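You operate a simulated robot arm through the tools that you are given. There is no shell and no other tool. Be economical: measure what you need, move in short steps, check, and stop when the job is done.

You run a simulated robot arm. Do the job below in one go: nothing can be reset, and whatever is moved stays where it is left.

Task
Square up the brown and tan blocks, brush the beige brick and lay it across them.
Fine: brush its top with the blue brush and put that back; the blocks stay on their spots, square to the table's edge. Set down upright: blue brush. What is to be rubbed or washed off counts as gone when no trace of it is left.

Only the result counts: the job must be done as asked and must still hold three seconds after the hand-in. Knocking over, shifting, dropping, spilling or breaking anything else fails it.

Robot
A 7-joint arm with a two-finger parallel gripper, fixed in place. Base frame: the origin is at the foot of the arm, x ahead of it, y to its left, z up; the work surface is at about z = 0.8. Lengths are in m, angles in degrees, forces in N, time in s.
With the tool pointing down near the work surface it reaches from about 0.24 to 0.68 m from the base axis. Its first joint turns from -66.0 to 66.0 degrees. Payload 2.4 kg.
The tool frame sits at the grasp point between the pads (the TCP): z along the fingers, y along the line on which they close. The tips reach 0.03 m beyond it. The gripper opens to 0.094 m. The fingers are 0.028 m wide and 0.01 m thick; the gripper's body (0.05 by 0.096 m) begins 0.055 m behind the TCP.
Orientation is that of the tool frame in the base frame, as [roll, pitch, yaw] about the fixed x, y, z axes, in that order (R = Rz(yaw) Ry(pitch) Rx(roll)). With the fingers straight down and closing along the base's y, the tool's x points along the base's -x, its y along +y and its z along -z.

Tools
- The arm moves only by the tool play_rows. Its argument "plan" is a list of rows, each an object of numbers (a shift or turn left out is 0, a gripper value left out holds the last): "fingers": the finger opening in m, from 0 to 0.094; "x", "y", "z": the shift along the tool's x, y, z in units of 25 mm (1.0 is 25 mm); "ax", "ay", "az": the turn, a rotation vector about the tool's x, y, z in units of 4 degrees (1.0 is 4 degrees). In form: [{"fingers": .., "x": .., "y": .., "z": .., "ax": .., "ay": .., "az": ..}, ...]. A call has 1 to 20 rows; each row shifts and turns the commanded pose from where the row before left it, along the tool's axes as they then stand. A call with a number of a shift or a turn outside -1 to 1 is refused whole. A row lasts 0.2 s, in which the tool goes at most 0.05 m and 8.6 degrees; a call with a longer step from one row to the next is refused whole, and so is a gripper value outside its range. A pose out of reach is approached as far as the arm can. The call stops where the force on the tool passes 70 N (or 10 N more than at its start, if that is more) or the arm is blocked; 0.2 s more then pass. Each finger travels about 0.153 m/s and halts on what it meets, pressing with about 41 N; the grip force reading is that of the motor and also rises with nothing between the fingers. The clock runs only during rows and for 0.2 s after the last one: add rows that do not move to give the fingers time. It gives the time, the measured TCP pose, the force on the tool (base axes), the opening and the grip force at its end, in the units of the frame above (readings bear some noise), with the torque about the TCP (base axes, N m) and any sound that the robot's microphone picked up.
- Cameras (640 x 400 px; columns grow to the right, rows downward): "scene" is fixed at [0.0455, 0.486, 1.4316]; the picture's right is [-0.64, -0.77, 0.00], its down [-0.51, 0.42, -0.75] and it looks along [0.58, -0.48, -0.66] (base axes); focal length 349 px, centre (320, 200). "wrist" rides on the gripper at [0.076, 0.014, -0.103] in the tool frame; the picture's right is [-0.18, 0.98, 0.00], its down [-0.75, -0.14, -0.64] and it looks along [-0.63, -0.12, 0.77] (tool axes); focal length 243 px, centre (320, 200). There is no depth. A picture from a camera that has moved, and an enlarged one, comes with that camera's place and axes in the base frame and with its lens.
- camera(camera): a new picture of that camera. No time passes.
- close_up(camera, box): a new picture of the part [left, top, right, bottom] of that camera's present view, enlarged. No time passes.
- hand_in(): hands the job in; it is judged then, once.

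Go step by step. Nothing tells you positions but the pictures and the camera data: compare them with the known pose of the tool, close in by small moves and look again before you grip or let go. The budget is 120 turns and 76 pictures, counting those below and the enlarged ones. Unless the task says otherwise, let go and move clear before handing in, and close with one line.

The tools are called as name(argument=value, ...) on one line, values as JSON. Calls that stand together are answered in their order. play_rows: Moves the arm, as the interface text tells. Its arguments: {"type":"object","properties":{"plan":{"type":"array","items":{"type":"object","properties":{"fingers":{"type":"number"},"x":{"type":"number"},"y":{"type":"number"},"z":{"type":"number"},"ax":{"type":"number"},"ay":{"type":"number"},"az":{"type":"number"}}}}},"required":["plan"]} The other tools are called the same way: camera (camera) takes a picture; close_up (camera, box) takes an enlarged picture of a part of a camera's view; hand_in () hands the job in.

At the start:

```text
t: 0.0
position: [0.3616, -0.064, 1.1273]
orientation: [180.0, -0.1, -179.9]
contact_force: [0.1, -0.5, 0.9]
wrist_torque: [-0.06, 0.01, 0.02]
grip_width: 0.0939
finger_force: 0.1
```

scene: 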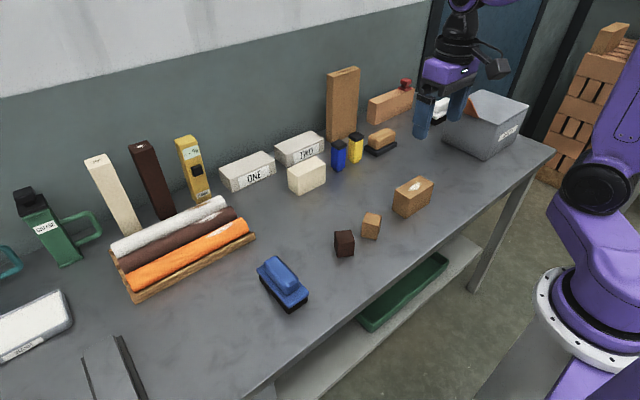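
wrist: 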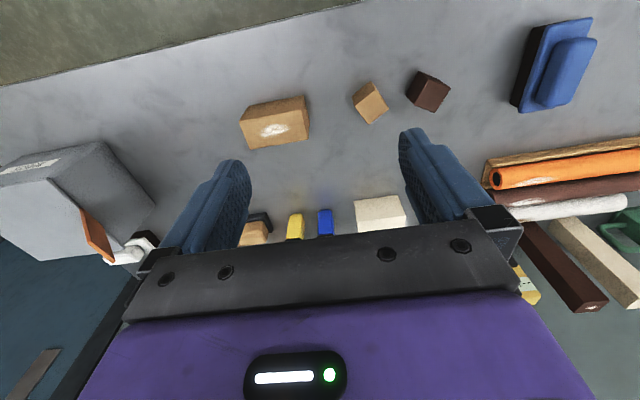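

I see small brown and tan cubes, the blue brush, a tan-ish brick with a white mark and a paler brick near the bottles. I'll look closer to identify the beige brick.

close_up(camera="scene", box=[240, 140, 450, 320])

close_up(camera="wrist", box=[220, 0, 620, 250])

```text
2.22 times, centred on (345, 230) of scene
camera zoom: at [0.0455, 0.486, 1.4316], right [-0.64, -0.77, 0.0], down [-0.51, 0.42, -0.75], along [0.58, -0.48, -0.66], focal length 776 px, centre (264, 133)
```

zoom: 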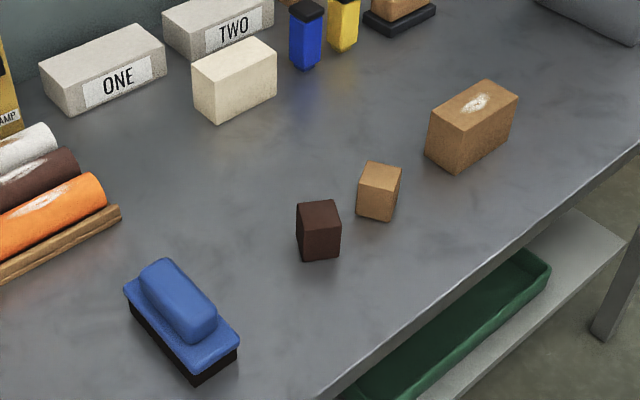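

```text
1.60 times, centred on (420, 125) of wrist
camera zoom: at [0.2846, -0.0504, 1.2304], right [0.18, 0.98, 0.0], down [0.75, -0.14, 0.64], along [0.63, -0.12, -0.77], focal length 388 px, centre (160, 320)
```

zoom: 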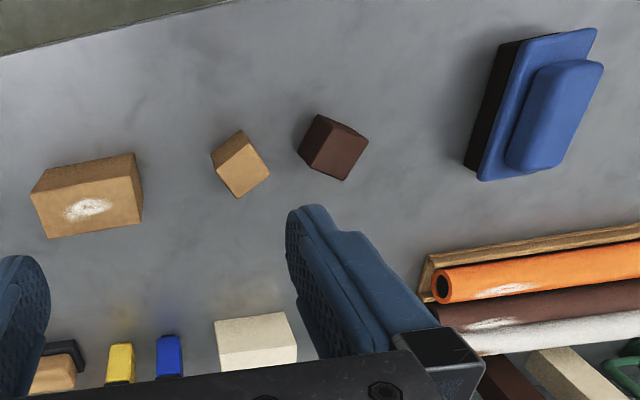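

The brick with the white mark and the paler brick are both candidates, so I'll zoom in tightly on both.

close_up(camera="scene", box=[275, 145, 339, 185])

close_up(camera="scene", box=[360, 170, 440, 220])

close_up(camera="scene", box=[320, 60, 480, 160])

```text
10.00 times, centred on (307, 165) of scene
camera zoom: at [0.0455, 0.486, 1.4316], right [-0.64, -0.77, 0.0], down [-0.51, 0.42, -0.75], along [0.58, -0.48, -0.66], focal length 3493 px, centre (450, 550)
```

zoom: 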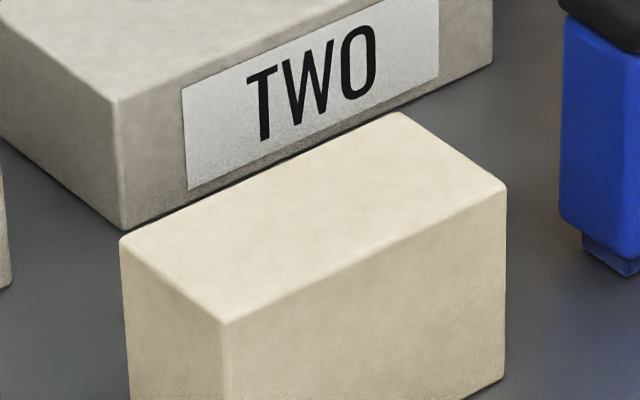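

```text
8.00 times, centred on (400, 195) of scene
camera zoom: at [0.0455, 0.486, 1.4316], right [-0.64, -0.77, 0.0], down [-0.51, 0.42, -0.75], along [0.58, -0.48, -0.66], focal length 2795 px, centre (-320, 240)
```

zoom: 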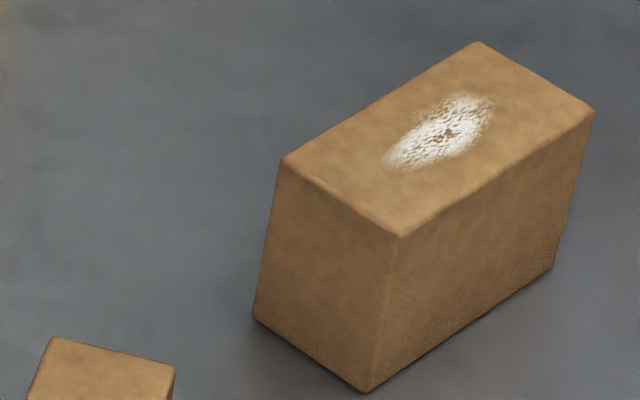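

```text
4.00 times, centred on (400, 110) of scene
camera zoom: at [0.0455, 0.486, 1.4316], right [-0.64, -0.77, 0.0], down [-0.51, 0.42, -0.75], along [0.58, -0.48, -0.66], focal length 1397 px, centre (0, 560)
```

zoom: 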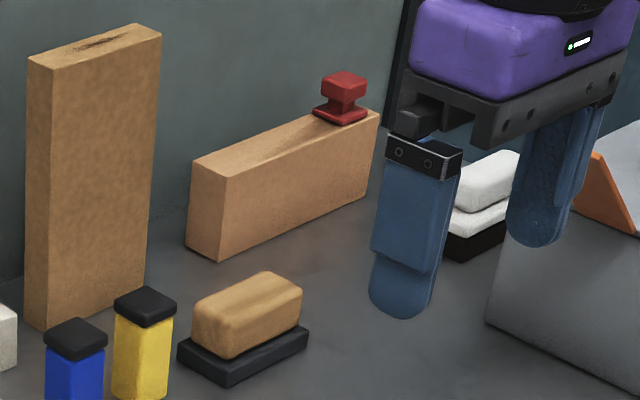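

The dusty brick stands in the working row with the cubes and the brush (all at x≈0.43), and the pale brick is clean and among the clutter. I therefore take the dusty brick as the beige one. I'll lower the wrist camera to measure the cubes.

play_rows(plan=[{"x": 0.72, "y": 0.88, "z": 0.8, "fingers": 0.094}, {"x": 0.72, "y": 0.88, "z": 0.8}, {"x": 0.72, "y": 0.88, "z": 0.8}, {"x": 0.72, "y": 0.88, "z": 0.8}, {"x": 0.72, "y": 0.88, "z": 0.8}, {}])

camera(camera="wrist")

```text
t: 1.4
position: [0.2715, 0.046, 1.0296]
orientation: [180.0, -0.1, 179.9]
contact_force: [0.1, 0.2, -0.2]
wrist_torque: [0.01, 0.0, 0.0]
grip_width: 0.0939
finger_force: 0.1
```

```text
68 pictures are left
camera wrist: at [0.195, 0.0597, 1.1322], right [0.18, 0.98, 0.0], down [0.75, -0.14, 0.64], along [0.63, -0.12, -0.77], focal length 243 px, centre (320, 200)
```

wrist: 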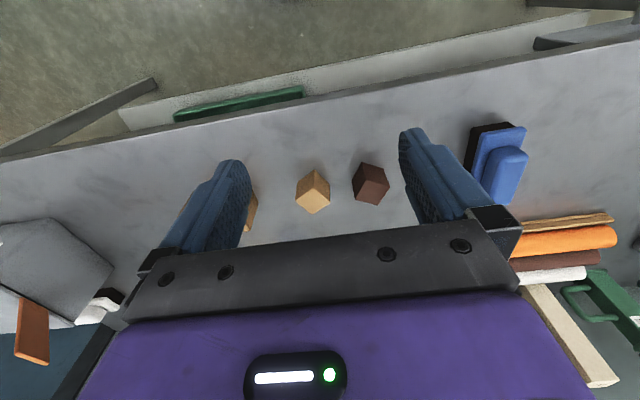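

The cubes are both in view; enlarging them to get corners.

close_up(camera="wrist", box=[280, 145, 408, 225])

close_up(camera="scene", box=[312, 192, 408, 262])

```text
5.00 times, centred on (344, 185) of wrist
camera zoom: at [0.195, 0.0597, 1.1322], right [0.18, 0.98, 0.0], down [0.75, -0.14, 0.64], along [0.63, -0.12, -0.77], focal length 1213 px, centre (200, 275)
```

zoom: 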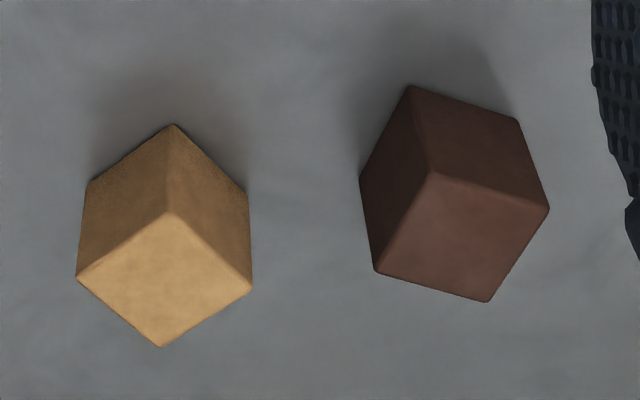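

```text
5.71 times, centred on (360, 227) of scene
camera zoom: at [0.0455, 0.486, 1.4316], right [-0.64, -0.77, 0.0], down [-0.51, 0.42, -0.75], along [0.58, -0.48, -0.66], focal length 1996 px, centre (91, 46)
```

zoom: 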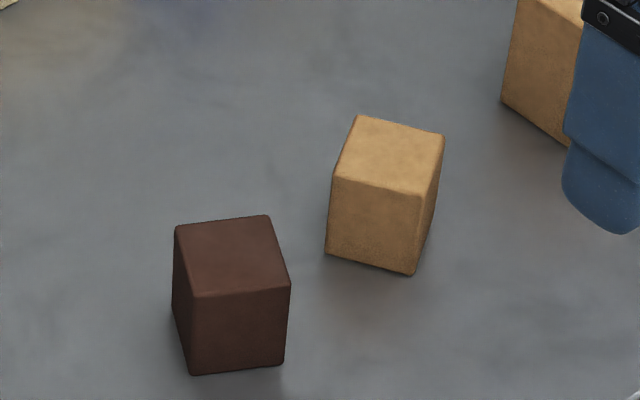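

I compute the tan block at about (0.429, 0.0055), turned about +31°. The brown one is at (0.429, 0.096), turned about -29°, and both are about 0.037 wide and 0.046 high. I'll go above the tan block, aligned with it.

play_rows(plan=[{"x": -0.903, "y": -0.231, "z": 0.629, "fingers": 0.07}, {"x": -0.903, "y": -0.231, "z": 0.629}, {"x": -0.903, "y": -0.231, "z": 0.629}, {"x": -0.903, "y": -0.231, "z": 0.629}, {"x": -0.903, "y": -0.231, "z": 0.629}, {"x": -0.903, "y": -0.231, "z": 0.629}, {"x": -0.903, "y": -0.231, "z": 0.629}, {"az": -0.97}, {"az": -0.97}, {"az": -0.97}, {"az": -0.97}, {"az": -0.97}, {"az": -0.97}, {"az": -0.97}, {"az": -0.97}, {}])

camera(camera="wrist")

close_up(camera="scene", box=[312, 162, 440, 262])

```text
t: 4.8
position: [0.429, 0.0046, 0.9177]
orientation: [180.0, -0.1, -148.9]
contact_force: [-0.2, -0.7, -0.1]
wrist_torque: [-0.03, -0.02, 0.01]
grip_width: 0.0703
finger_force: 0.0
```

```text
65 pictures are left
camera wrist: at [0.3562, -0.0224, 1.0201], right [-0.35, 0.94, 0.0], down [0.72, 0.27, 0.64], along [0.6, 0.22, -0.77], focal length 243 px, centre (320, 200)
```

wrist: 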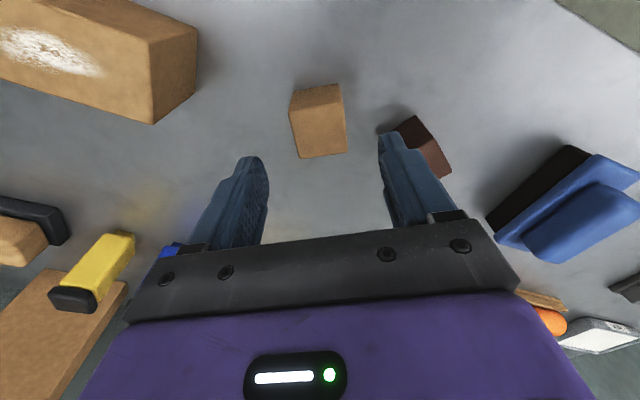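

```text
4.00 times, centred on (376, 212) of scene
camera zoom: at [0.0455, 0.486, 1.4316], right [-0.64, -0.77, 0.0], down [-0.51, 0.42, -0.75], along [0.58, -0.48, -0.66], focal length 1397 px, centre (96, 152)
```

zoom: 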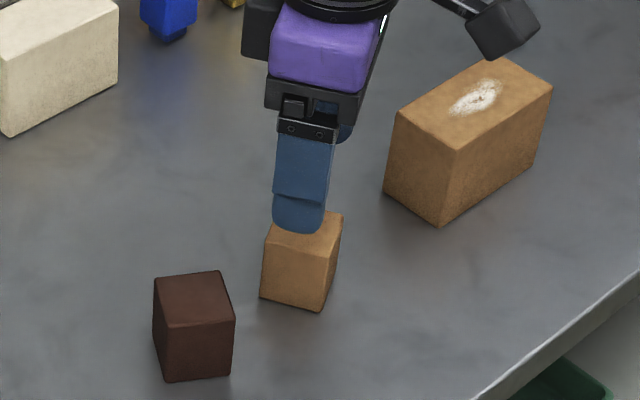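

The gripper is aligned above the tan block. I'll descend, grip, turn it back by 31° and check.

play_rows(plan=[{"z": 0.817}, {"z": 0.817}, {"z": 0.817}, {"z": 0.817}, {}])

close_up(camera="wrist", box=[200, 60, 456, 220])

```text
t: 6.0
position: [0.4294, 0.0048, 0.8359]
orientation: [-180.0, 0.0, -148.9]
contact_force: [0.3, -0.8, -0.3]
wrist_torque: [0.02, -0.03, -0.03]
grip_width: 0.0703
finger_force: 0.0
```

```text
2.50 times, centred on (328, 140) of wrist
camera zoom: at [0.3562, -0.0223, 0.9389], right [-0.35, 0.94, 0.0], down [0.72, 0.27, 0.64], along [0.6, 0.22, -0.77], focal length 606 px, centre (300, 350)
```

zoom: 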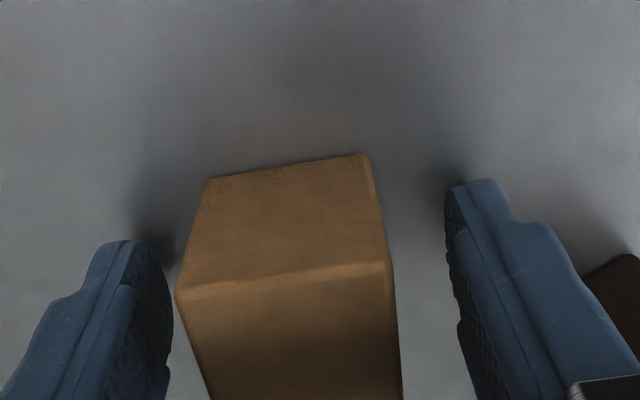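

The block is centred between the pads (±0.0195), so I'll grip, turn it to square, and release.

play_rows(plan=[{"fingers": 0.03}, {}, {"az": 0.97}, {"az": 0.97}, {"az": 0.97}, {"az": 0.97}, {"az": 0.97}, {"az": 0.97}, {"az": 0.97}, {"az": 0.97}, {}])

```text
t: 8.4
position: [0.4305, 0.0062, 0.8357]
orientation: [179.9, 0.2, 179.9]
contact_force: [3.2, -1.9, 19.2]
wrist_torque: [-0.12, 0.08, 0.02]
grip_width: 0.0435
finger_force: 41.2
```

The opening reads 0.0435, wider than I expected, so I'll look before releasing.

close_up(camera="wrist", box=[200, 60, 456, 220])

close_up(camera="scene", box=[312, 182, 408, 262])

```text
2.50 times, centred on (328, 140) of wrist
camera zoom: at [0.3531, 0.0193, 0.9386], right [0.19, 0.98, 0.0], down [0.75, -0.14, 0.64], along [0.63, -0.12, -0.77], focal length 606 px, centre (300, 350)
```

zoom: 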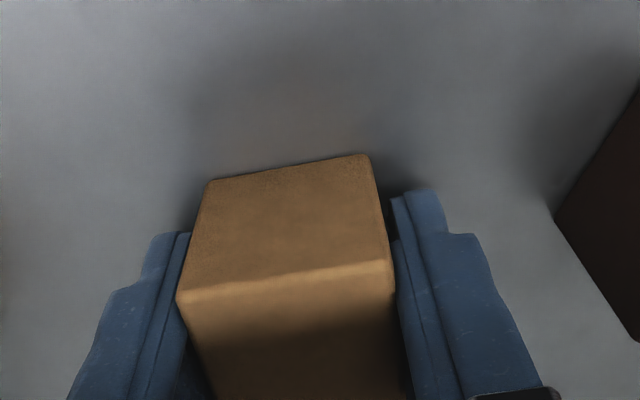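

```text
5.00 times, centred on (360, 222) of scene
camera zoom: at [0.0453, 0.4859, 1.4316], right [-0.64, -0.77, 0.0], down [-0.51, 0.42, -0.75], along [0.58, -0.48, -0.66], focal length 1747 px, centre (120, 90)
```

zoom: 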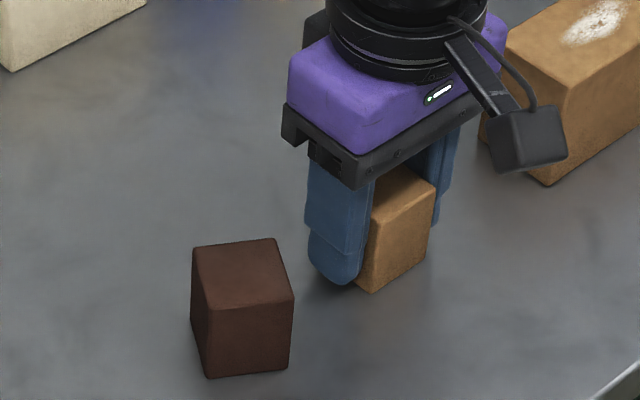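

The tan block looks square to the gripper. I'll release it, rise, and move over the brown block turned by about -29.5°.

play_rows(plan=[{"fingers": 0.075}, {}, {}, {"z": -0.8}, {"z": -0.8}, {"z": -0.8}, {"z": -0.8}, {}])

close_up(camera="wrist", box=[240, 60, 496, 220])

```text
t: 10.2
position: [0.4291, 0.004, 0.9158]
orientation: [-180.0, 0.0, -180.0]
contact_force: [-0.9, 0.8, -0.4]
wrist_torque: [0.02, -0.02, 0.0]
grip_width: 0.0751
finger_force: 0.1
```

```text
2.50 times, centred on (368, 140) of wrist
camera zoom: at [0.3522, 0.0181, 1.0192], right [0.18, 0.98, 0.0], down [0.75, -0.14, 0.64], along [0.63, -0.12, -0.77], focal length 606 px, centre (200, 350)
```

zoom: 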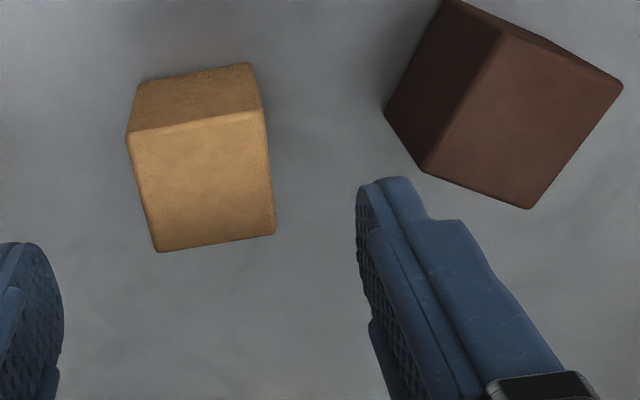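

The tan block is square, centred at (0.4305, 0.0055). Next is the brown block at (0.430, 0.096), about -29°.

play_rows(plan=[{"x": -0.01, "y": 0.92}, {"x": -0.01, "y": 0.92}, {"x": -0.01, "y": 0.92}, {"y": 0.92}, {"az": 0.906}, {"az": 0.906}, {"az": 0.906}, {"az": 0.906}, {"az": 0.906}, {"az": 0.906}, {"az": 0.906}, {"az": 0.906}, {}, {"z": 0.8}, {"z": 0.8}, {"z": 0.8}, {"z": 0.8}, {}])

close_up(camera="wrist", box=[200, 60, 456, 220])

```text
t: 14.0
position: [0.4289, 0.0973, 0.8351]
orientation: [180.0, -0.1, 151.1]
contact_force: [0.4, 0.5, -0.2]
wrist_torque: [0.02, 0.0, 0.02]
grip_width: 0.0748
finger_force: 0.2
```

```text
2.50 times, centred on (328, 140) of wrist
camera zoom: at [0.3692, 0.1455, 0.9378], right [0.64, 0.77, 0.0], down [0.59, -0.49, 0.64], along [0.49, -0.41, -0.77], focal length 606 px, centre (300, 350)
```

zoom: 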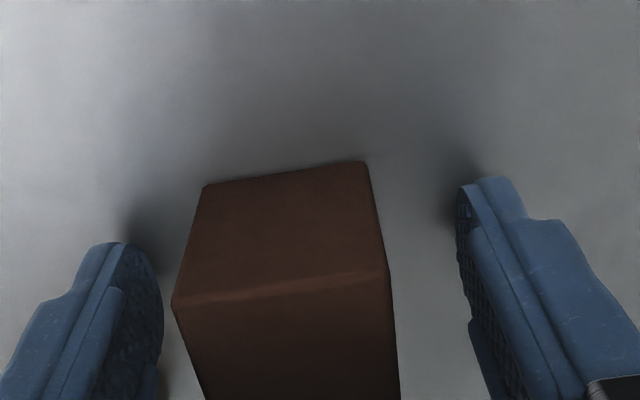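

It's centred and aligned to within 1 mm, so I'll grip, turn it back and release.

play_rows(plan=[{"y": -0.04}, {"fingers": 0.03}, {}, {"az": -0.906}, {"az": -0.906}, {"az": -0.906}, {"az": -0.906}, {"az": -0.906}, {"az": -0.906}, {"az": -0.906}, {"az": -0.906}, {}, {"fingers": 0.075}, {}, {}, {"z": -0.8}, {"z": -0.8}, {"z": -0.8}, {"z": -0.8}, {}])

close_up(camera="wrist", box=[160, 40, 480, 240])

```text
t: 18.2
position: [0.429, 0.0945, 0.9161]
orientation: [180.0, 0.0, 179.9]
contact_force: [0.6, 0.2, -1.1]
wrist_torque: [0.03, -0.02, -0.02]
grip_width: 0.0751
finger_force: 0.0
```

```text
2.00 times, centred on (320, 140) of wrist
camera zoom: at [0.3529, 0.1094, 1.0187], right [0.18, 0.98, 0.0], down [0.75, -0.14, 0.64], along [0.63, -0.12, -0.77], focal length 485 px, centre (320, 320)
```

zoom: 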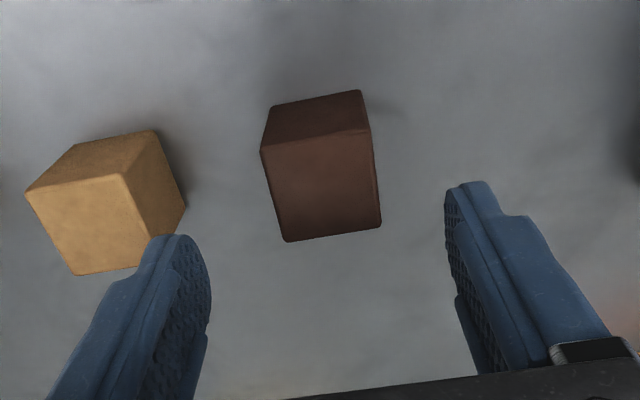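

Both blocks are now square, at y = 0.0055 and y = 0.0965. Next I'll measure the brush at about (0.43, 0.28).

play_rows(plan=[{"z": -0.9}, {"z": -0.9}, {"x": 0.72, "y": 0.9, "z": -0.9}, {"x": 0.72, "y": 0.9, "z": -0.9}, {"x": 0.72, "y": 0.9, "z": -0.9}, {"x": 0.72, "y": 0.9}, {"x": 0.72, "y": 0.9}, {"y": 0.9, "fingers": 0.094}, {}])

camera(camera="wrist")

close_up(camera="scene", box=[235, 240, 331, 320])

```text
t: 20.2
position: [0.3398, 0.2323, 1.0276]
orientation: [180.0, 0.0, 180.0]
contact_force: [0.5, -0.5, 0.5]
wrist_torque: [0.03, 0.0, 0.01]
grip_width: 0.0941
finger_force: 0.1
```

```text
57 pictures are left
camera wrist: at [0.2631, 0.2468, 1.1301], right [0.18, 0.98, 0.0], down [0.75, -0.14, 0.64], along [0.63, -0.12, -0.77], focal length 243 px, centre (320, 200)
```

wrist: 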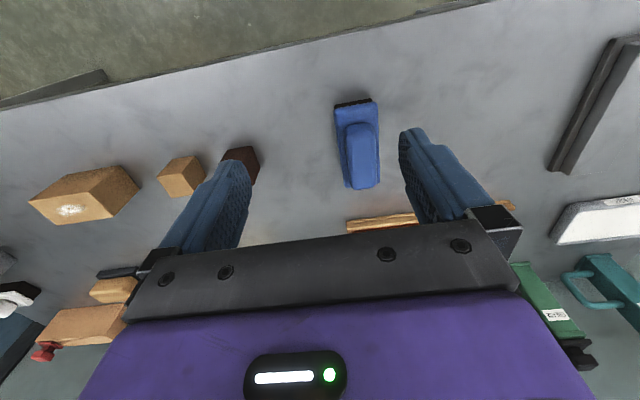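

```text
5.00 times, centred on (283, 280) of scene
camera zoom: at [0.0455, 0.486, 1.4316], right [-0.64, -0.77, 0.0], down [-0.51, 0.42, -0.75], along [0.58, -0.48, -0.66], focal length 1747 px, centre (505, -200)
```

zoom: 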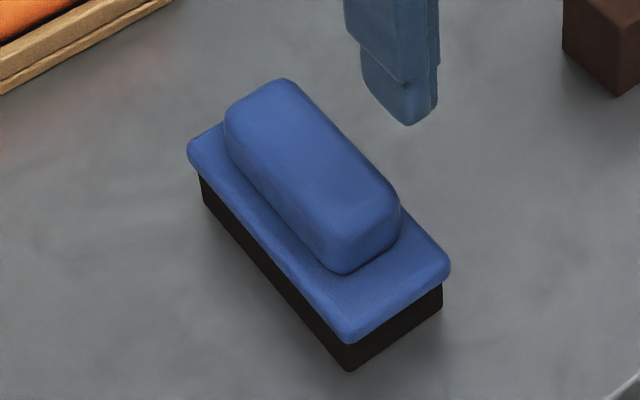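

close_up(camera="wrist", box=[292, 90, 420, 200])

close_up(camera="wrist", box=[10, 140, 170, 240])

```text
3.64 times, centred on (356, 145) of wrist
camera zoom: at [0.2631, 0.2468, 1.1301], right [0.18, 0.98, 0.0], down [0.75, -0.14, 0.64], along [0.63, -0.12, -0.77], focal length 882 px, centre (189, 400)
```

zoom: 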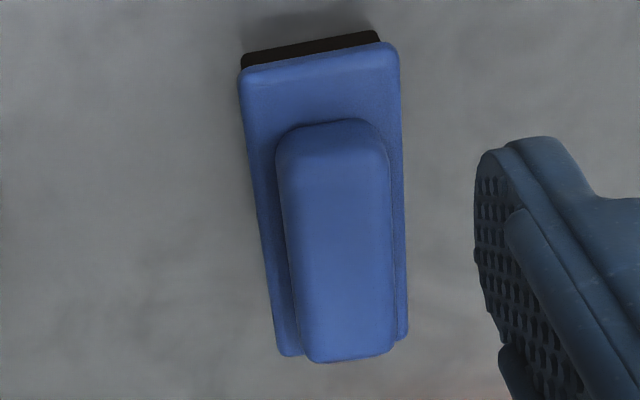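

```text
4.00 times, centred on (90, 190) of wrist
camera zoom: at [0.2631, 0.2468, 1.1301], right [0.18, 0.98, 0.0], down [0.75, -0.14, 0.64], along [0.63, -0.12, -0.77], focal length 970 px, centre (1240, 240)
```

zoom: 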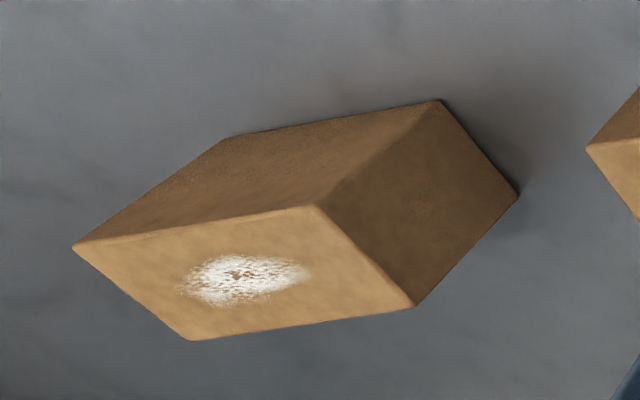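

The brush lies square, centred at about (0.429, 0.270), with a 0.03-wide handle reaching up to about z 0.865. The brick is 0.05×0.10×0.067, centred at (0.430, -0.151), with dust in the middle of its top. I'll move above the brush handle.

play_rows(plan=[{"x": -0.892, "y": 0.38, "z": 0.775, "fingers": 0.065}, {"x": -0.892, "y": 0.38, "z": 0.775}, {"x": -0.892, "y": 0.38, "z": 0.775}, {"x": -0.892, "y": 0.38, "z": 0.775}, {}, {"z": 0.8}, {"z": 0.8}, {}])

camera(camera="wrist")

close_up(camera="scene", box=[235, 240, 331, 320])

```text
t: 22.0
position: [0.4296, 0.2712, 0.9099]
orientation: [179.9, 0.0, -180.0]
contact_force: [-0.6, -0.5, -1.3]
wrist_torque: [0.03, -0.02, -0.02]
grip_width: 0.0651
finger_force: 0.0
```

```text
53 pictures are left
camera wrist: at [0.3526, 0.285, 1.0128], right [0.18, 0.98, 0.0], down [0.75, -0.14, 0.64], along [0.63, -0.12, -0.77], focal length 243 px, centre (320, 200)
```

wrist: 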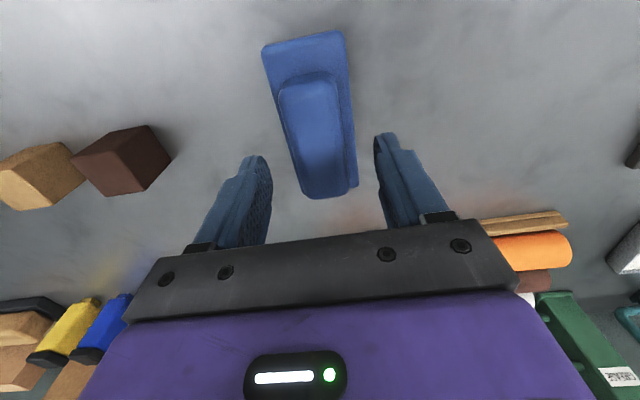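

```text
5.00 times, centred on (283, 280) of scene
camera zoom: at [0.0455, 0.486, 1.4316], right [-0.64, -0.77, 0.0], down [-0.51, 0.42, -0.75], along [0.58, -0.48, -0.66], focal length 1747 px, centre (505, -200)
```

zoom: 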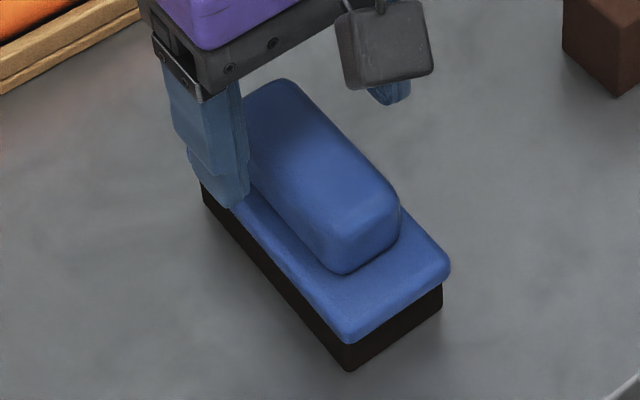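

The fingers straddle the handle. I'll go down to TCP z ≈ 0.877 and close; the opening will tell whether it's on the handle (about 0.03).

play_rows(plan=[{"z": 0.66}, {"z": 0.66}, {"fingers": 0.02}, {}, {}])

close_up(camera="scene", box=[235, 240, 331, 320])

close_up(camera="wrist", box=[192, 20, 448, 220])

```text
t: 23.2
position: [0.4281, 0.2708, 0.8774]
orientation: [179.9, -0.1, -180.0]
contact_force: [-1.1, -0.1, 4.3]
wrist_torque: [0.12, 0.28, 0.03]
grip_width: 0.0355
finger_force: 40.9
```

```text
5.00 times, centred on (283, 280) of scene
camera zoom: at [0.0454, 0.4859, 1.4316], right [-0.64, -0.77, 0.0], down [-0.51, 0.42, -0.75], along [0.58, -0.48, -0.66], focal length 1747 px, centre (505, -200)
```

zoom: 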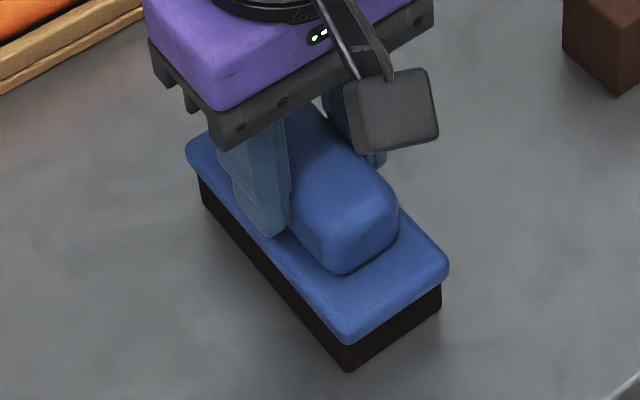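

```text
2.00 times, centred on (320, 120) of wrist
camera zoom: at [0.3521, 0.2843, 0.9806], right [0.18, 0.98, 0.0], down [0.75, -0.14, 0.64], along [0.63, -0.12, -0.77], focal length 485 px, centre (320, 360)
```

zoom: 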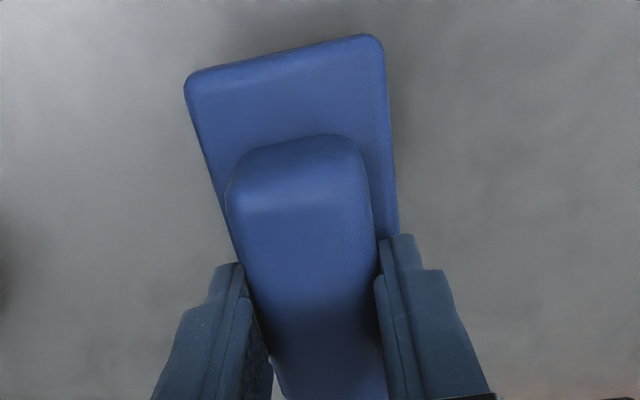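

The brush is gripped by its handle with TCP at (0.428, 0.271, 0.877). I'll lift it and carry it above the brick.

play_rows(plan=[{"z": -0.5}, {"z": -0.95}, {"z": -0.95}, {"z": -0.95}, {"z": -0.95}, {"z": -0.4}, {}])

play_rows(plan=[{"y": -0.95}, {"y": -0.95}, {"y": -0.95}, {"y": -0.95}, {"y": -0.95}, {"y": -0.95}, {"y": -0.95}, {"y": -0.95}, {"y": -0.95}, {"y": -0.95}, {"y": -0.95}, {"y": -0.95}, {"y": -0.95}, {"y": -0.95}, {"y": -0.95}, {"y": -0.95}, {"y": -0.5}, {}])

camera(camera="scene")

camera(camera="wrist")

```text
t: 24.8
position: [0.4305, 0.2695, 0.9953]
orientation: [-180.0, 0.0, 179.9]
contact_force: [-0.1, -0.1, -2.1]
wrist_torque: [-0.02, -0.06, 0.01]
grip_width: 0.0353
finger_force: 40.5
```

```text
t: 28.6
position: [0.43, -0.1248, 0.9965]
orientation: [-179.9, 0.0, -180.0]
contact_force: [0.4, 0.2, -2.2]
wrist_torque: [0.02, 0.01, -0.01]
grip_width: 0.0356
finger_force: 41.2
```

```text
49 pictures are left
```

scene: 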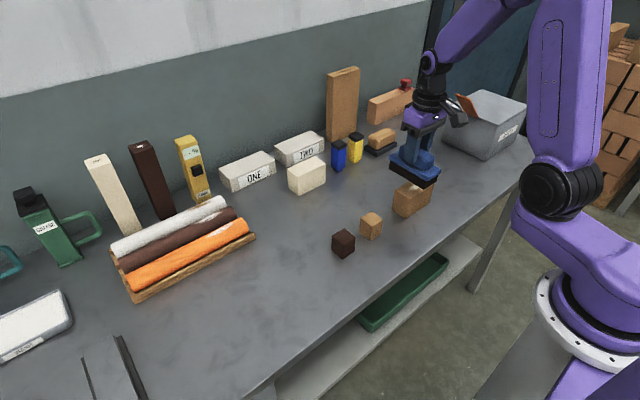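

```text
48 pictures are left
camera wrist: at [0.3519, -0.1107, 1.0987], right [0.18, 0.98, 0.0], down [0.75, -0.14, 0.64], along [0.63, -0.12, -0.77], focal length 243 px, centre (320, 200)
```

wrist: 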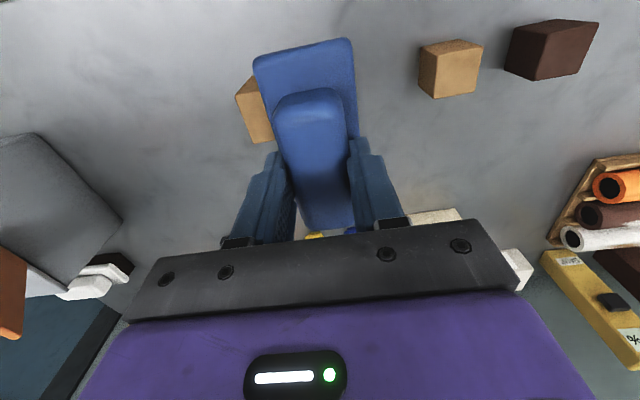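

The brush hangs level over the brick. I'll come down gently to find contact.

play_rows(plan=[{"z": 0.8}, {"z": 0.8}, {"z": 0.3}, {"z": 0.08}, {}])

close_up(camera="scene", box=[370, 140, 466, 220])

```text
t: 29.8
position: [0.428, -0.1238, 0.9463]
orientation: [180.0, 0.0, -180.0]
contact_force: [-6.2, 2.7, 26.6]
wrist_torque: [0.17, 0.58, -0.07]
grip_width: 0.0353
finger_force: 40.7
```

```text
5.00 times, centred on (418, 180) of scene
camera zoom: at [0.045, 0.4862, 1.4315], right [-0.64, -0.77, 0.0], down [-0.51, 0.42, -0.75], along [0.58, -0.48, -0.66], focal length 1747 px, centre (-170, 300)
```

zoom: 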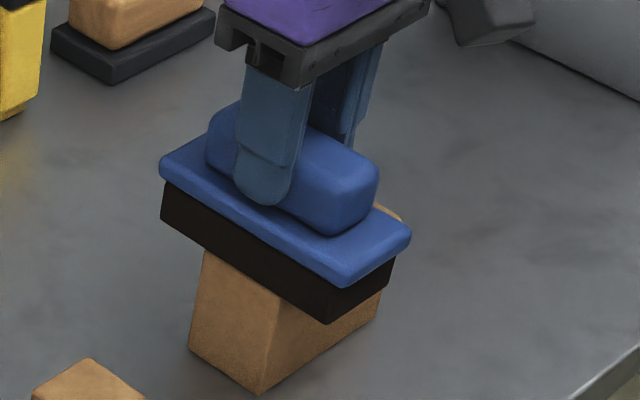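

Contact is already firm (27 N), so I'll ease off slightly and read the force.

play_rows(plan=[{"z": -0.05}, {}])

```text
t: 30.4
position: [0.4287, -0.125, 0.9477]
orientation: [179.9, 0.1, 180.0]
contact_force: [0.3, 0.5, -0.9]
wrist_torque: [-0.01, -0.06, 0.02]
grip_width: 0.0353
finger_force: 41.3
```

It's just touching now. I'll press about half a millimetre and make strokes back and forth.

play_rows(plan=[{"z": 0.025}, {"y": -0.4}, {"y": -0.4}, {"y": -0.4}, {"y": -0.4}, {"y": -0.4}, {"y": -0.2}, {}])

close_up(camera="scene", box=[370, 140, 466, 220])

```text
t: 32.2
position: [0.4299, -0.1782, 0.948]
orientation: [-179.9, 0.2, -179.9]
contact_force: [-0.8, 11.6, 38.6]
wrist_torque: [0.8, 0.15, -0.02]
grip_width: 0.0351
finger_force: 40.5
```

```text
5.00 times, centred on (418, 180) of scene
camera zoom: at [0.0449, 0.4865, 1.4314], right [-0.64, -0.77, 0.0], down [-0.51, 0.42, -0.75], along [0.58, -0.48, -0.66], focal length 1747 px, centre (-170, 300)
```

zoom: 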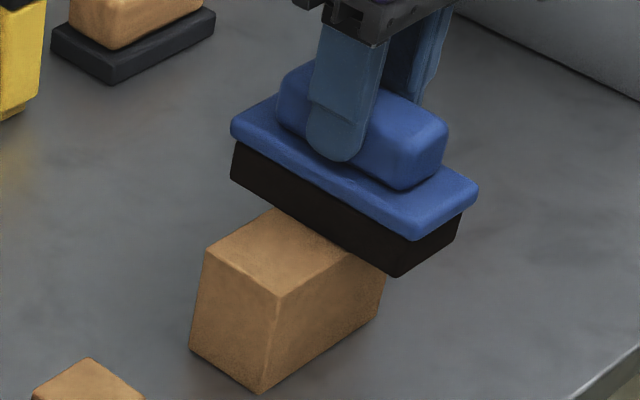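

The exposed part is already clean and the brick hasn't moved. I'll ease the pressure and stroke back and forth once more.

play_rows(plan=[{"z": -0.03}, {"y": 0.4}, {"y": 0.4}, {"y": 0.4}, {"y": 0.4}, {"y": 0.4}, {"y": 0.2}, {"y": -0.4}, {"y": -0.4}, {"y": -0.4}, {"y": -0.4}, {"y": -0.4}, {"y": -0.2}, {}])

play_rows(plan=[{"z": -0.8}, {"z": -0.8}, {"y": 0.95, "z": -0.6}, {"y": 0.95}, {"y": 0.95}, {"y": 0.95}, {"y": 0.95}, {"y": 0.95}, {}])

close_up(camera="scene", box=[370, 140, 466, 220])

```text
t: 35.2
position: [0.4292, -0.1785, 0.9468]
orientation: [-180.0, 0.1, -179.9]
contact_force: [-1.0, 12.1, 33.4]
wrist_torque: [0.98, 0.3, -0.05]
grip_width: 0.0353
finger_force: 41.3
```

```text
t: 37.2
position: [0.4283, -0.0359, 1.0037]
orientation: [-180.0, 0.0, -179.9]
contact_force: [0.4, -0.3, -1.6]
wrist_torque: [0.02, 0.0, -0.01]
grip_width: 0.0353
finger_force: 40.6
```

```text
5.00 times, centred on (418, 180) of scene
camera zoom: at [0.0455, 0.486, 1.4316], right [-0.64, -0.77, 0.0], down [-0.51, 0.42, -0.75], along [0.58, -0.48, -0.66], focal length 1747 px, centre (-170, 300)
```

zoom: 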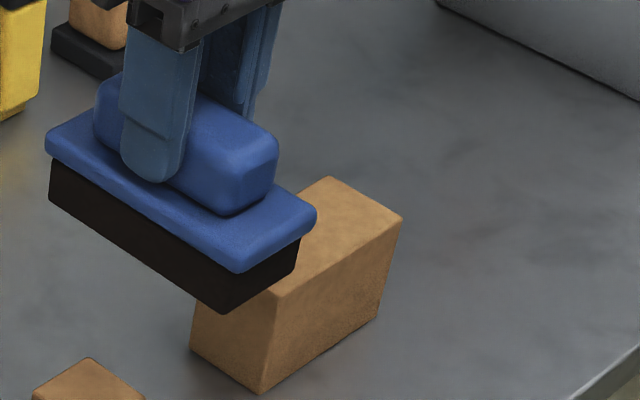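

The visible top is clean. I'll carry the brush back over its spot and check the whole brick top.

play_rows(plan=[{"y": 0.943}, {"y": 0.943}, {"y": 0.943}, {"y": 0.943}, {"y": 0.943}, {"y": 0.943}, {"y": 0.943}, {"y": 0.943}, {"y": 0.943}, {"y": 0.943}, {"y": 0.943}, {"y": 0.943}, {"y": 0.943}, {}])

close_up(camera="scene", box=[370, 160, 450, 220])

camera(camera="wrist")

```text
t: 40.2
position: [0.4284, 0.2713, 1.001]
orientation: [-180.0, -0.1, -180.0]
contact_force: [0.6, -0.1, -1.7]
wrist_torque: [0.0, -0.02, 0.06]
grip_width: 0.0352
finger_force: 41.0
```

```text
6.67 times, centred on (410, 190) of scene
camera zoom: at [0.0455, 0.486, 1.4316], right [-0.64, -0.77, 0.0], down [-0.51, 0.42, -0.75], along [0.58, -0.48, -0.66], focal length 2329 px, centre (-280, 267)
```

zoom: 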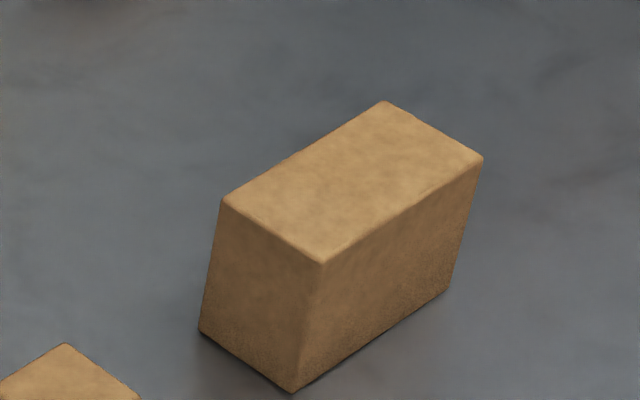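

```text
43 pictures are left
camera wrist: at [0.3513, 0.2846, 1.1049], right [0.18, 0.98, 0.0], down [0.75, -0.14, 0.64], along [0.63, -0.12, -0.77], focal length 243 px, centre (320, 200)
```

wrist: 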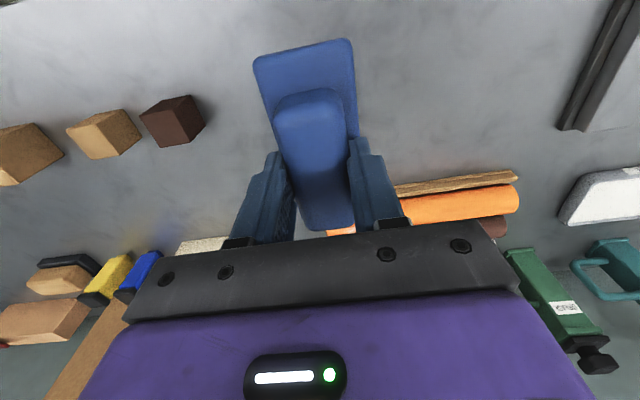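

The brick is clean. I'll lower the brush onto its spot (contact at TCP z ≈ 0.877).

play_rows(plan=[{"z": 0.95}, {"z": 0.95}, {"z": 0.95}, {"z": 0.95}, {"z": 0.7}, {"z": 0.3}, {}])

```text
t: 41.8
position: [0.4299, 0.2706, 0.8822]
orientation: [-179.9, 0.1, -180.0]
contact_force: [-0.2, -0.2, -2.2]
wrist_torque: [0.03, 0.0, 0.03]
grip_width: 0.0352
finger_force: 41.2
```

play_rows(plan=[{"z": 0.08}, {"z": 0.05}, {}])

```text
t: 42.6
position: [0.4304, 0.2713, 0.8786]
orientation: [-180.0, 0.0, -180.0]
contact_force: [0.7, 0.4, -1.2]
wrist_torque: [0.02, 0.03, 0.01]
grip_width: 0.0351
finger_force: 40.9
```

play_rows(plan=[{"z": 0.03}, {"z": 0.02}, {}])

```text
t: 43.4
position: [0.4285, 0.2722, 0.8782]
orientation: [180.0, 0.0, -180.0]
contact_force: [-1.5, -2.0, 4.4]
wrist_torque: [-0.09, -0.1, -0.05]
grip_width: 0.0355
finger_force: 40.9
```

The brush rests on the table (4 N). I'll release it and rise.

play_rows(plan=[{"fingers": 0.065}, {}, {}, {"z": -0.6}, {"z": -0.9}, {"z": -0.9}, {"z": -0.9}, {"z": -0.9}, {"z": -0.8}, {}])

close_up(camera="scene", box=[235, 240, 331, 320])

```text
t: 45.6
position: [0.4288, 0.2714, 1.0028]
orientation: [-179.9, 0.1, -180.0]
contact_force: [0.4, -0.2, -0.1]
wrist_torque: [0.0, -0.01, -0.03]
grip_width: 0.065
finger_force: 0.1
```

```text
5.00 times, centred on (283, 280) of scene
camera zoom: at [0.0455, 0.486, 1.4316], right [-0.64, -0.77, 0.0], down [-0.51, 0.42, -0.75], along [0.58, -0.48, -0.66], focal length 1747 px, centre (505, -200)
```

zoom: 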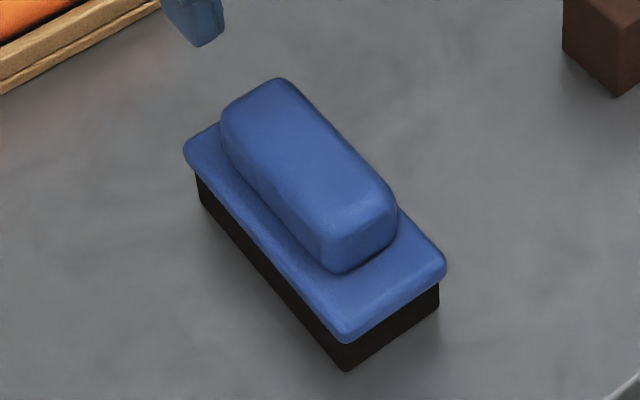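

The brush is back within about 2 mm and upright. Now I'll go over to the brick, turning the gripper 90° to close across its 0.05 width.

play_rows(plan=[{"y": -0.94, "fingers": 0.085}, {"y": -0.94}, {"y": -0.94}, {"y": -0.94}, {"y": -0.94}, {"y": -0.94}, {"y": -0.94}, {"y": -0.94}, {"y": -0.94}, {"y": -0.94}, {"y": -0.94}, {"y": -0.94}, {"y": -0.94}, {"y": -0.94}, {"y": -0.94}, {"y": -0.94}, {"y": -0.94}, {"y": -0.92}, {}])

play_rows(plan=[{"az": -1}, {"az": -1}, {"az": -1}, {"az": -1}, {"az": -1}, {"az": -1}, {"az": -1}, {"az": -1}, {"az": -1}, {"az": -1}, {"az": -1}, {"az": -1}, {"az": -1}, {"az": -1}, {"az": -1}, {"az": -1}, {"az": -1}, {"az": -1}, {"az": -1}, {"az": -1}])

play_rows(plan=[{"az": -1}, {"az": -1}, {"az": -0.5}, {}])

camera(camera="wrist")

```text
t: 49.6
position: [0.4297, -0.1517, 1.0012]
orientation: [-179.9, -0.1, -180.0]
contact_force: [-0.4, -0.1, 0.5]
wrist_torque: [-0.02, 0.0, -0.02]
grip_width: 0.0852
finger_force: 0.0
```

```text
t: 53.8
position: [0.4284, -0.1519, 1.0023]
orientation: [179.9, -0.1, -100.0]
contact_force: [-0.5, 0.3, 0.2]
wrist_torque: [0.02, 0.0, -0.03]
grip_width: 0.0847
finger_force: 0.0
```

```text
t: 54.8
position: [0.4279, -0.1518, 1.0024]
orientation: [180.0, 0.0, -90.0]
contact_force: [-0.1, 0.5, -0.2]
wrist_torque: [0.02, 0.03, -0.01]
grip_width: 0.0852
finger_force: 0.0
```

```text
41 pictures are left
camera wrist: at [0.4143, -0.2287, 1.1057], right [-0.98, 0.18, 0.0], down [0.14, 0.75, 0.64], along [0.12, 0.63, -0.77], focal length 243 px, centre (320, 200)
```

wrist: 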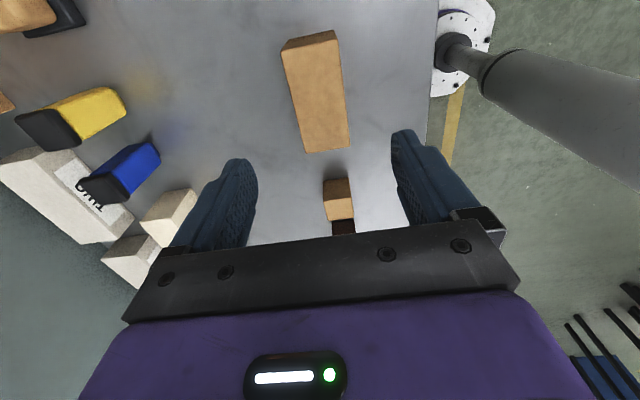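

close_up(camera="wrist", box=[240, 20, 400, 240])

```text
1.82 times, centred on (320, 130) of wrist
camera zoom: at [0.4143, -0.2287, 1.1057], right [-0.98, 0.18, 0.0], down [0.14, 0.75, 0.64], along [0.12, 0.63, -0.77], focal length 441 px, centre (320, 327)
```

zoom: 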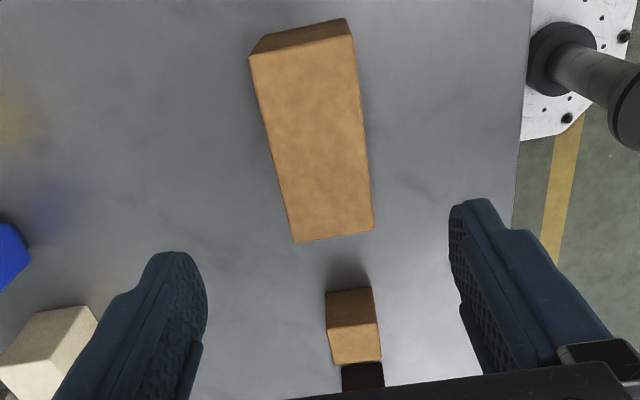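

The brick is square, centred at (0.429, -0.152), directly below. I'll descend to z 0.85 and grip.

play_rows(plan=[{"z": 0.95}, {"z": 0.95}, {"z": 0.95}, {"z": 0.95}, {"z": 0.95}, {"z": 0.95}, {"z": 0.4}, {}, {"fingers": 0.04}, {}, {}])

play_rows(plan=[{"z": -0.5}, {"z": -0.9}, {"z": -0.9}, {"z": -0.9}, {"z": -0.7}, {}])

camera(camera="scene")

```text
t: 57.2
position: [0.4296, -0.1509, 0.8483]
orientation: [179.9, 0.0, -90.0]
contact_force: [-0.1, -0.1, -0.5]
wrist_torque: [-0.02, 0.01, 0.03]
grip_width: 0.0539
finger_force: 40.8
```

```text
t: 58.6
position: [0.4267, -0.1504, 0.9449]
orientation: [-179.9, 0.0, -89.9]
contact_force: [-0.1, 0.1, -3.0]
wrist_torque: [-0.01, 0.02, -0.02]
grip_width: 0.0537
finger_force: 41.5
```

```text
39 pictures are left
```

scene: 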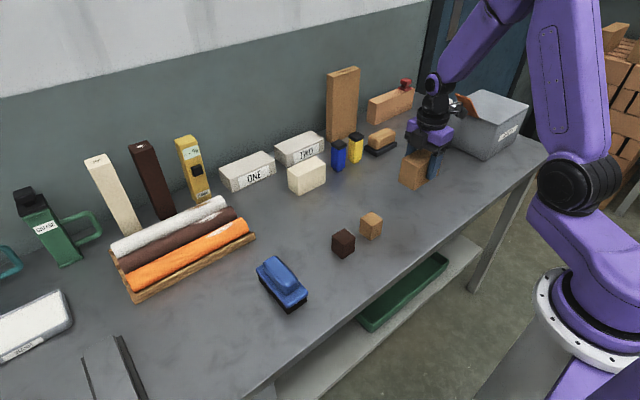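

The brick is held, with its bottom about 0.048 below the TCP. I'll carry it over the midpoint of the blocks (0.431, 0.051).

play_rows(plan=[{"x": -0.81, "y": -0.012}, {"x": -0.81, "y": -0.012}, {"x": -0.81, "y": -0.012}, {"x": -0.81, "y": -0.012}, {"x": -0.81, "y": -0.012}, {"x": -0.81, "y": -0.012}, {"x": -0.81, "y": -0.012}, {"x": -0.81, "y": -0.012}, {"x": -0.81, "y": -0.012}, {"x": -0.79, "y": -0.012}, {}, {}])

close_up(camera="scene", box=[306, 170, 416, 270])

camera(camera="wrist")

```text
t: 61.2
position: [0.4322, 0.0494, 0.9483]
orientation: [179.9, 0.0, -90.1]
contact_force: [0.3, -0.2, -2.9]
wrist_torque: [0.0, 0.0, -0.02]
grip_width: 0.0539
finger_force: 40.8
```

```text
4.00 times, centred on (361, 220) of scene
camera zoom: at [0.0455, 0.486, 1.4316], right [-0.64, -0.77, 0.0], down [-0.51, 0.42, -0.75], along [0.58, -0.48, -0.66], focal length 1397 px, centre (156, 120)
```

zoom: 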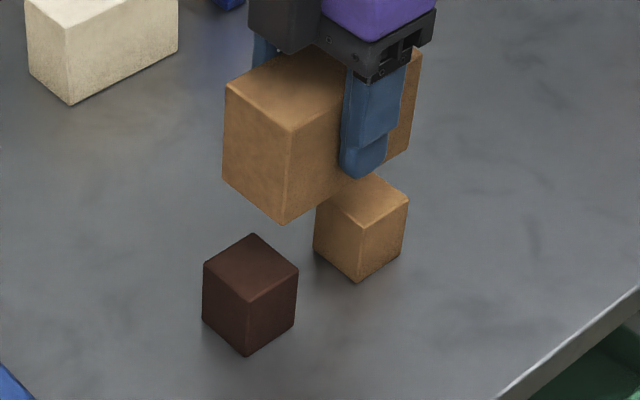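

```text
37 pictures are left
camera wrist: at [0.4174, -0.0275, 1.0512], right [-0.98, 0.18, 0.0], down [0.14, 0.75, 0.64], along [0.12, 0.63, -0.77], focal length 243 px, centre (320, 200)
```

wrist: 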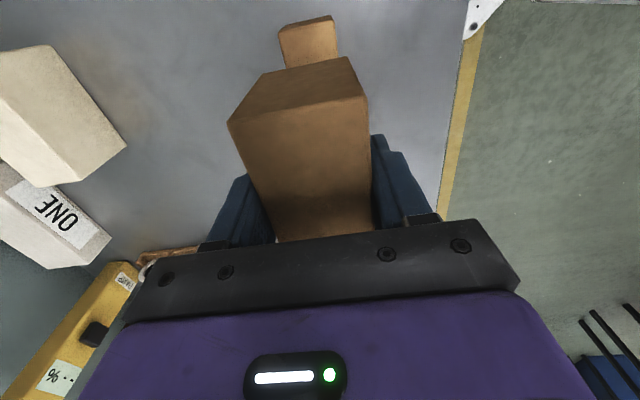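

The brick hangs level above both blocks. I'll shift about 1.5 mm and lower it to just above their tops.

play_rows(plan=[{"x": -0.05, "z": 0.6}, {"z": 0.6}, {"z": 0.5}, {"z": 0.2}, {}])

close_up(camera="scene", box=[306, 170, 416, 270])

```text
t: 62.4
position: [0.4332, 0.0496, 0.9005]
orientation: [179.9, 0.0, -89.9]
contact_force: [0.1, 0.2, -2.8]
wrist_torque: [0.02, 0.01, 0.01]
grip_width: 0.0543
finger_force: 40.7
```

```text
4.00 times, centred on (361, 220) of scene
camera zoom: at [0.0455, 0.486, 1.4316], right [-0.64, -0.77, 0.0], down [-0.51, 0.42, -0.75], along [0.58, -0.48, -0.66], focal length 1397 px, centre (156, 120)
```

zoom: 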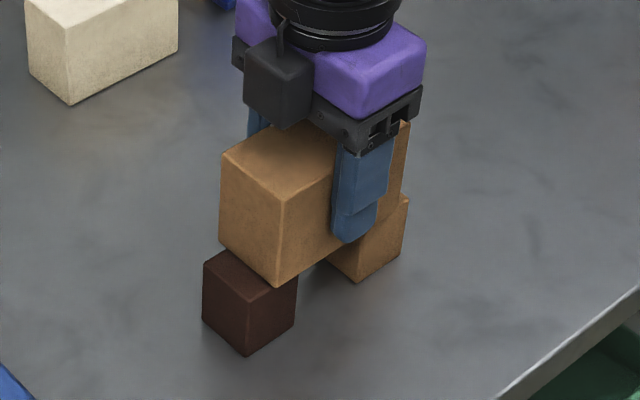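

Nearly there; I'll nudge it to centre (-2 mm x, +1.5 mm y) and lower in tiny steps until it touches.

play_rows(plan=[{"x": -0.06, "y": 0.08}, {"z": 0.06}, {}])

play_rows(plan=[{"z": 0.05}, {}])

```text
t: 63.2
position: [0.4306, 0.0527, 0.8997]
orientation: [180.0, 0.1, -90.0]
contact_force: [0.6, 0.0, -3.2]
wrist_torque: [0.05, 0.01, -0.02]
grip_width: 0.0539
finger_force: 41.0
```

```text
t: 63.8
position: [0.4308, 0.0508, 0.8994]
orientation: [-179.8, 0.0, -90.0]
contact_force: [-1.7, -2.3, 19.1]
wrist_torque: [-0.26, 0.21, -0.01]
grip_width: 0.0542
finger_force: 41.0
```

Contact on the blocks. I'll ease off slightly and look before letting go.

play_rows(plan=[{"z": -0.02}, {}])

close_up(camera="scene", box=[306, 170, 416, 270])

```text
t: 64.4
position: [0.43, 0.0526, 0.8992]
orientation: [-179.9, 0.0, -90.0]
contact_force: [0.4, -3.1, 22.5]
wrist_torque: [-0.25, 0.12, 0.02]
grip_width: 0.0539
finger_force: 41.1
```

```text
4.00 times, centred on (361, 220) of scene
camera zoom: at [0.0452, 0.4859, 1.4316], right [-0.64, -0.77, 0.0], down [-0.51, 0.42, -0.75], along [0.58, -0.48, -0.66], focal length 1397 px, centre (156, 120)
```

zoom: 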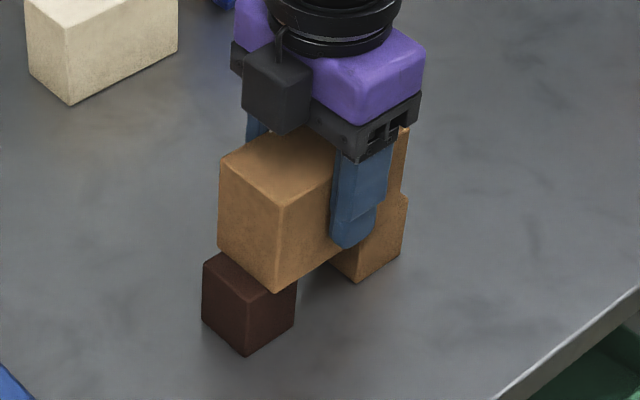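

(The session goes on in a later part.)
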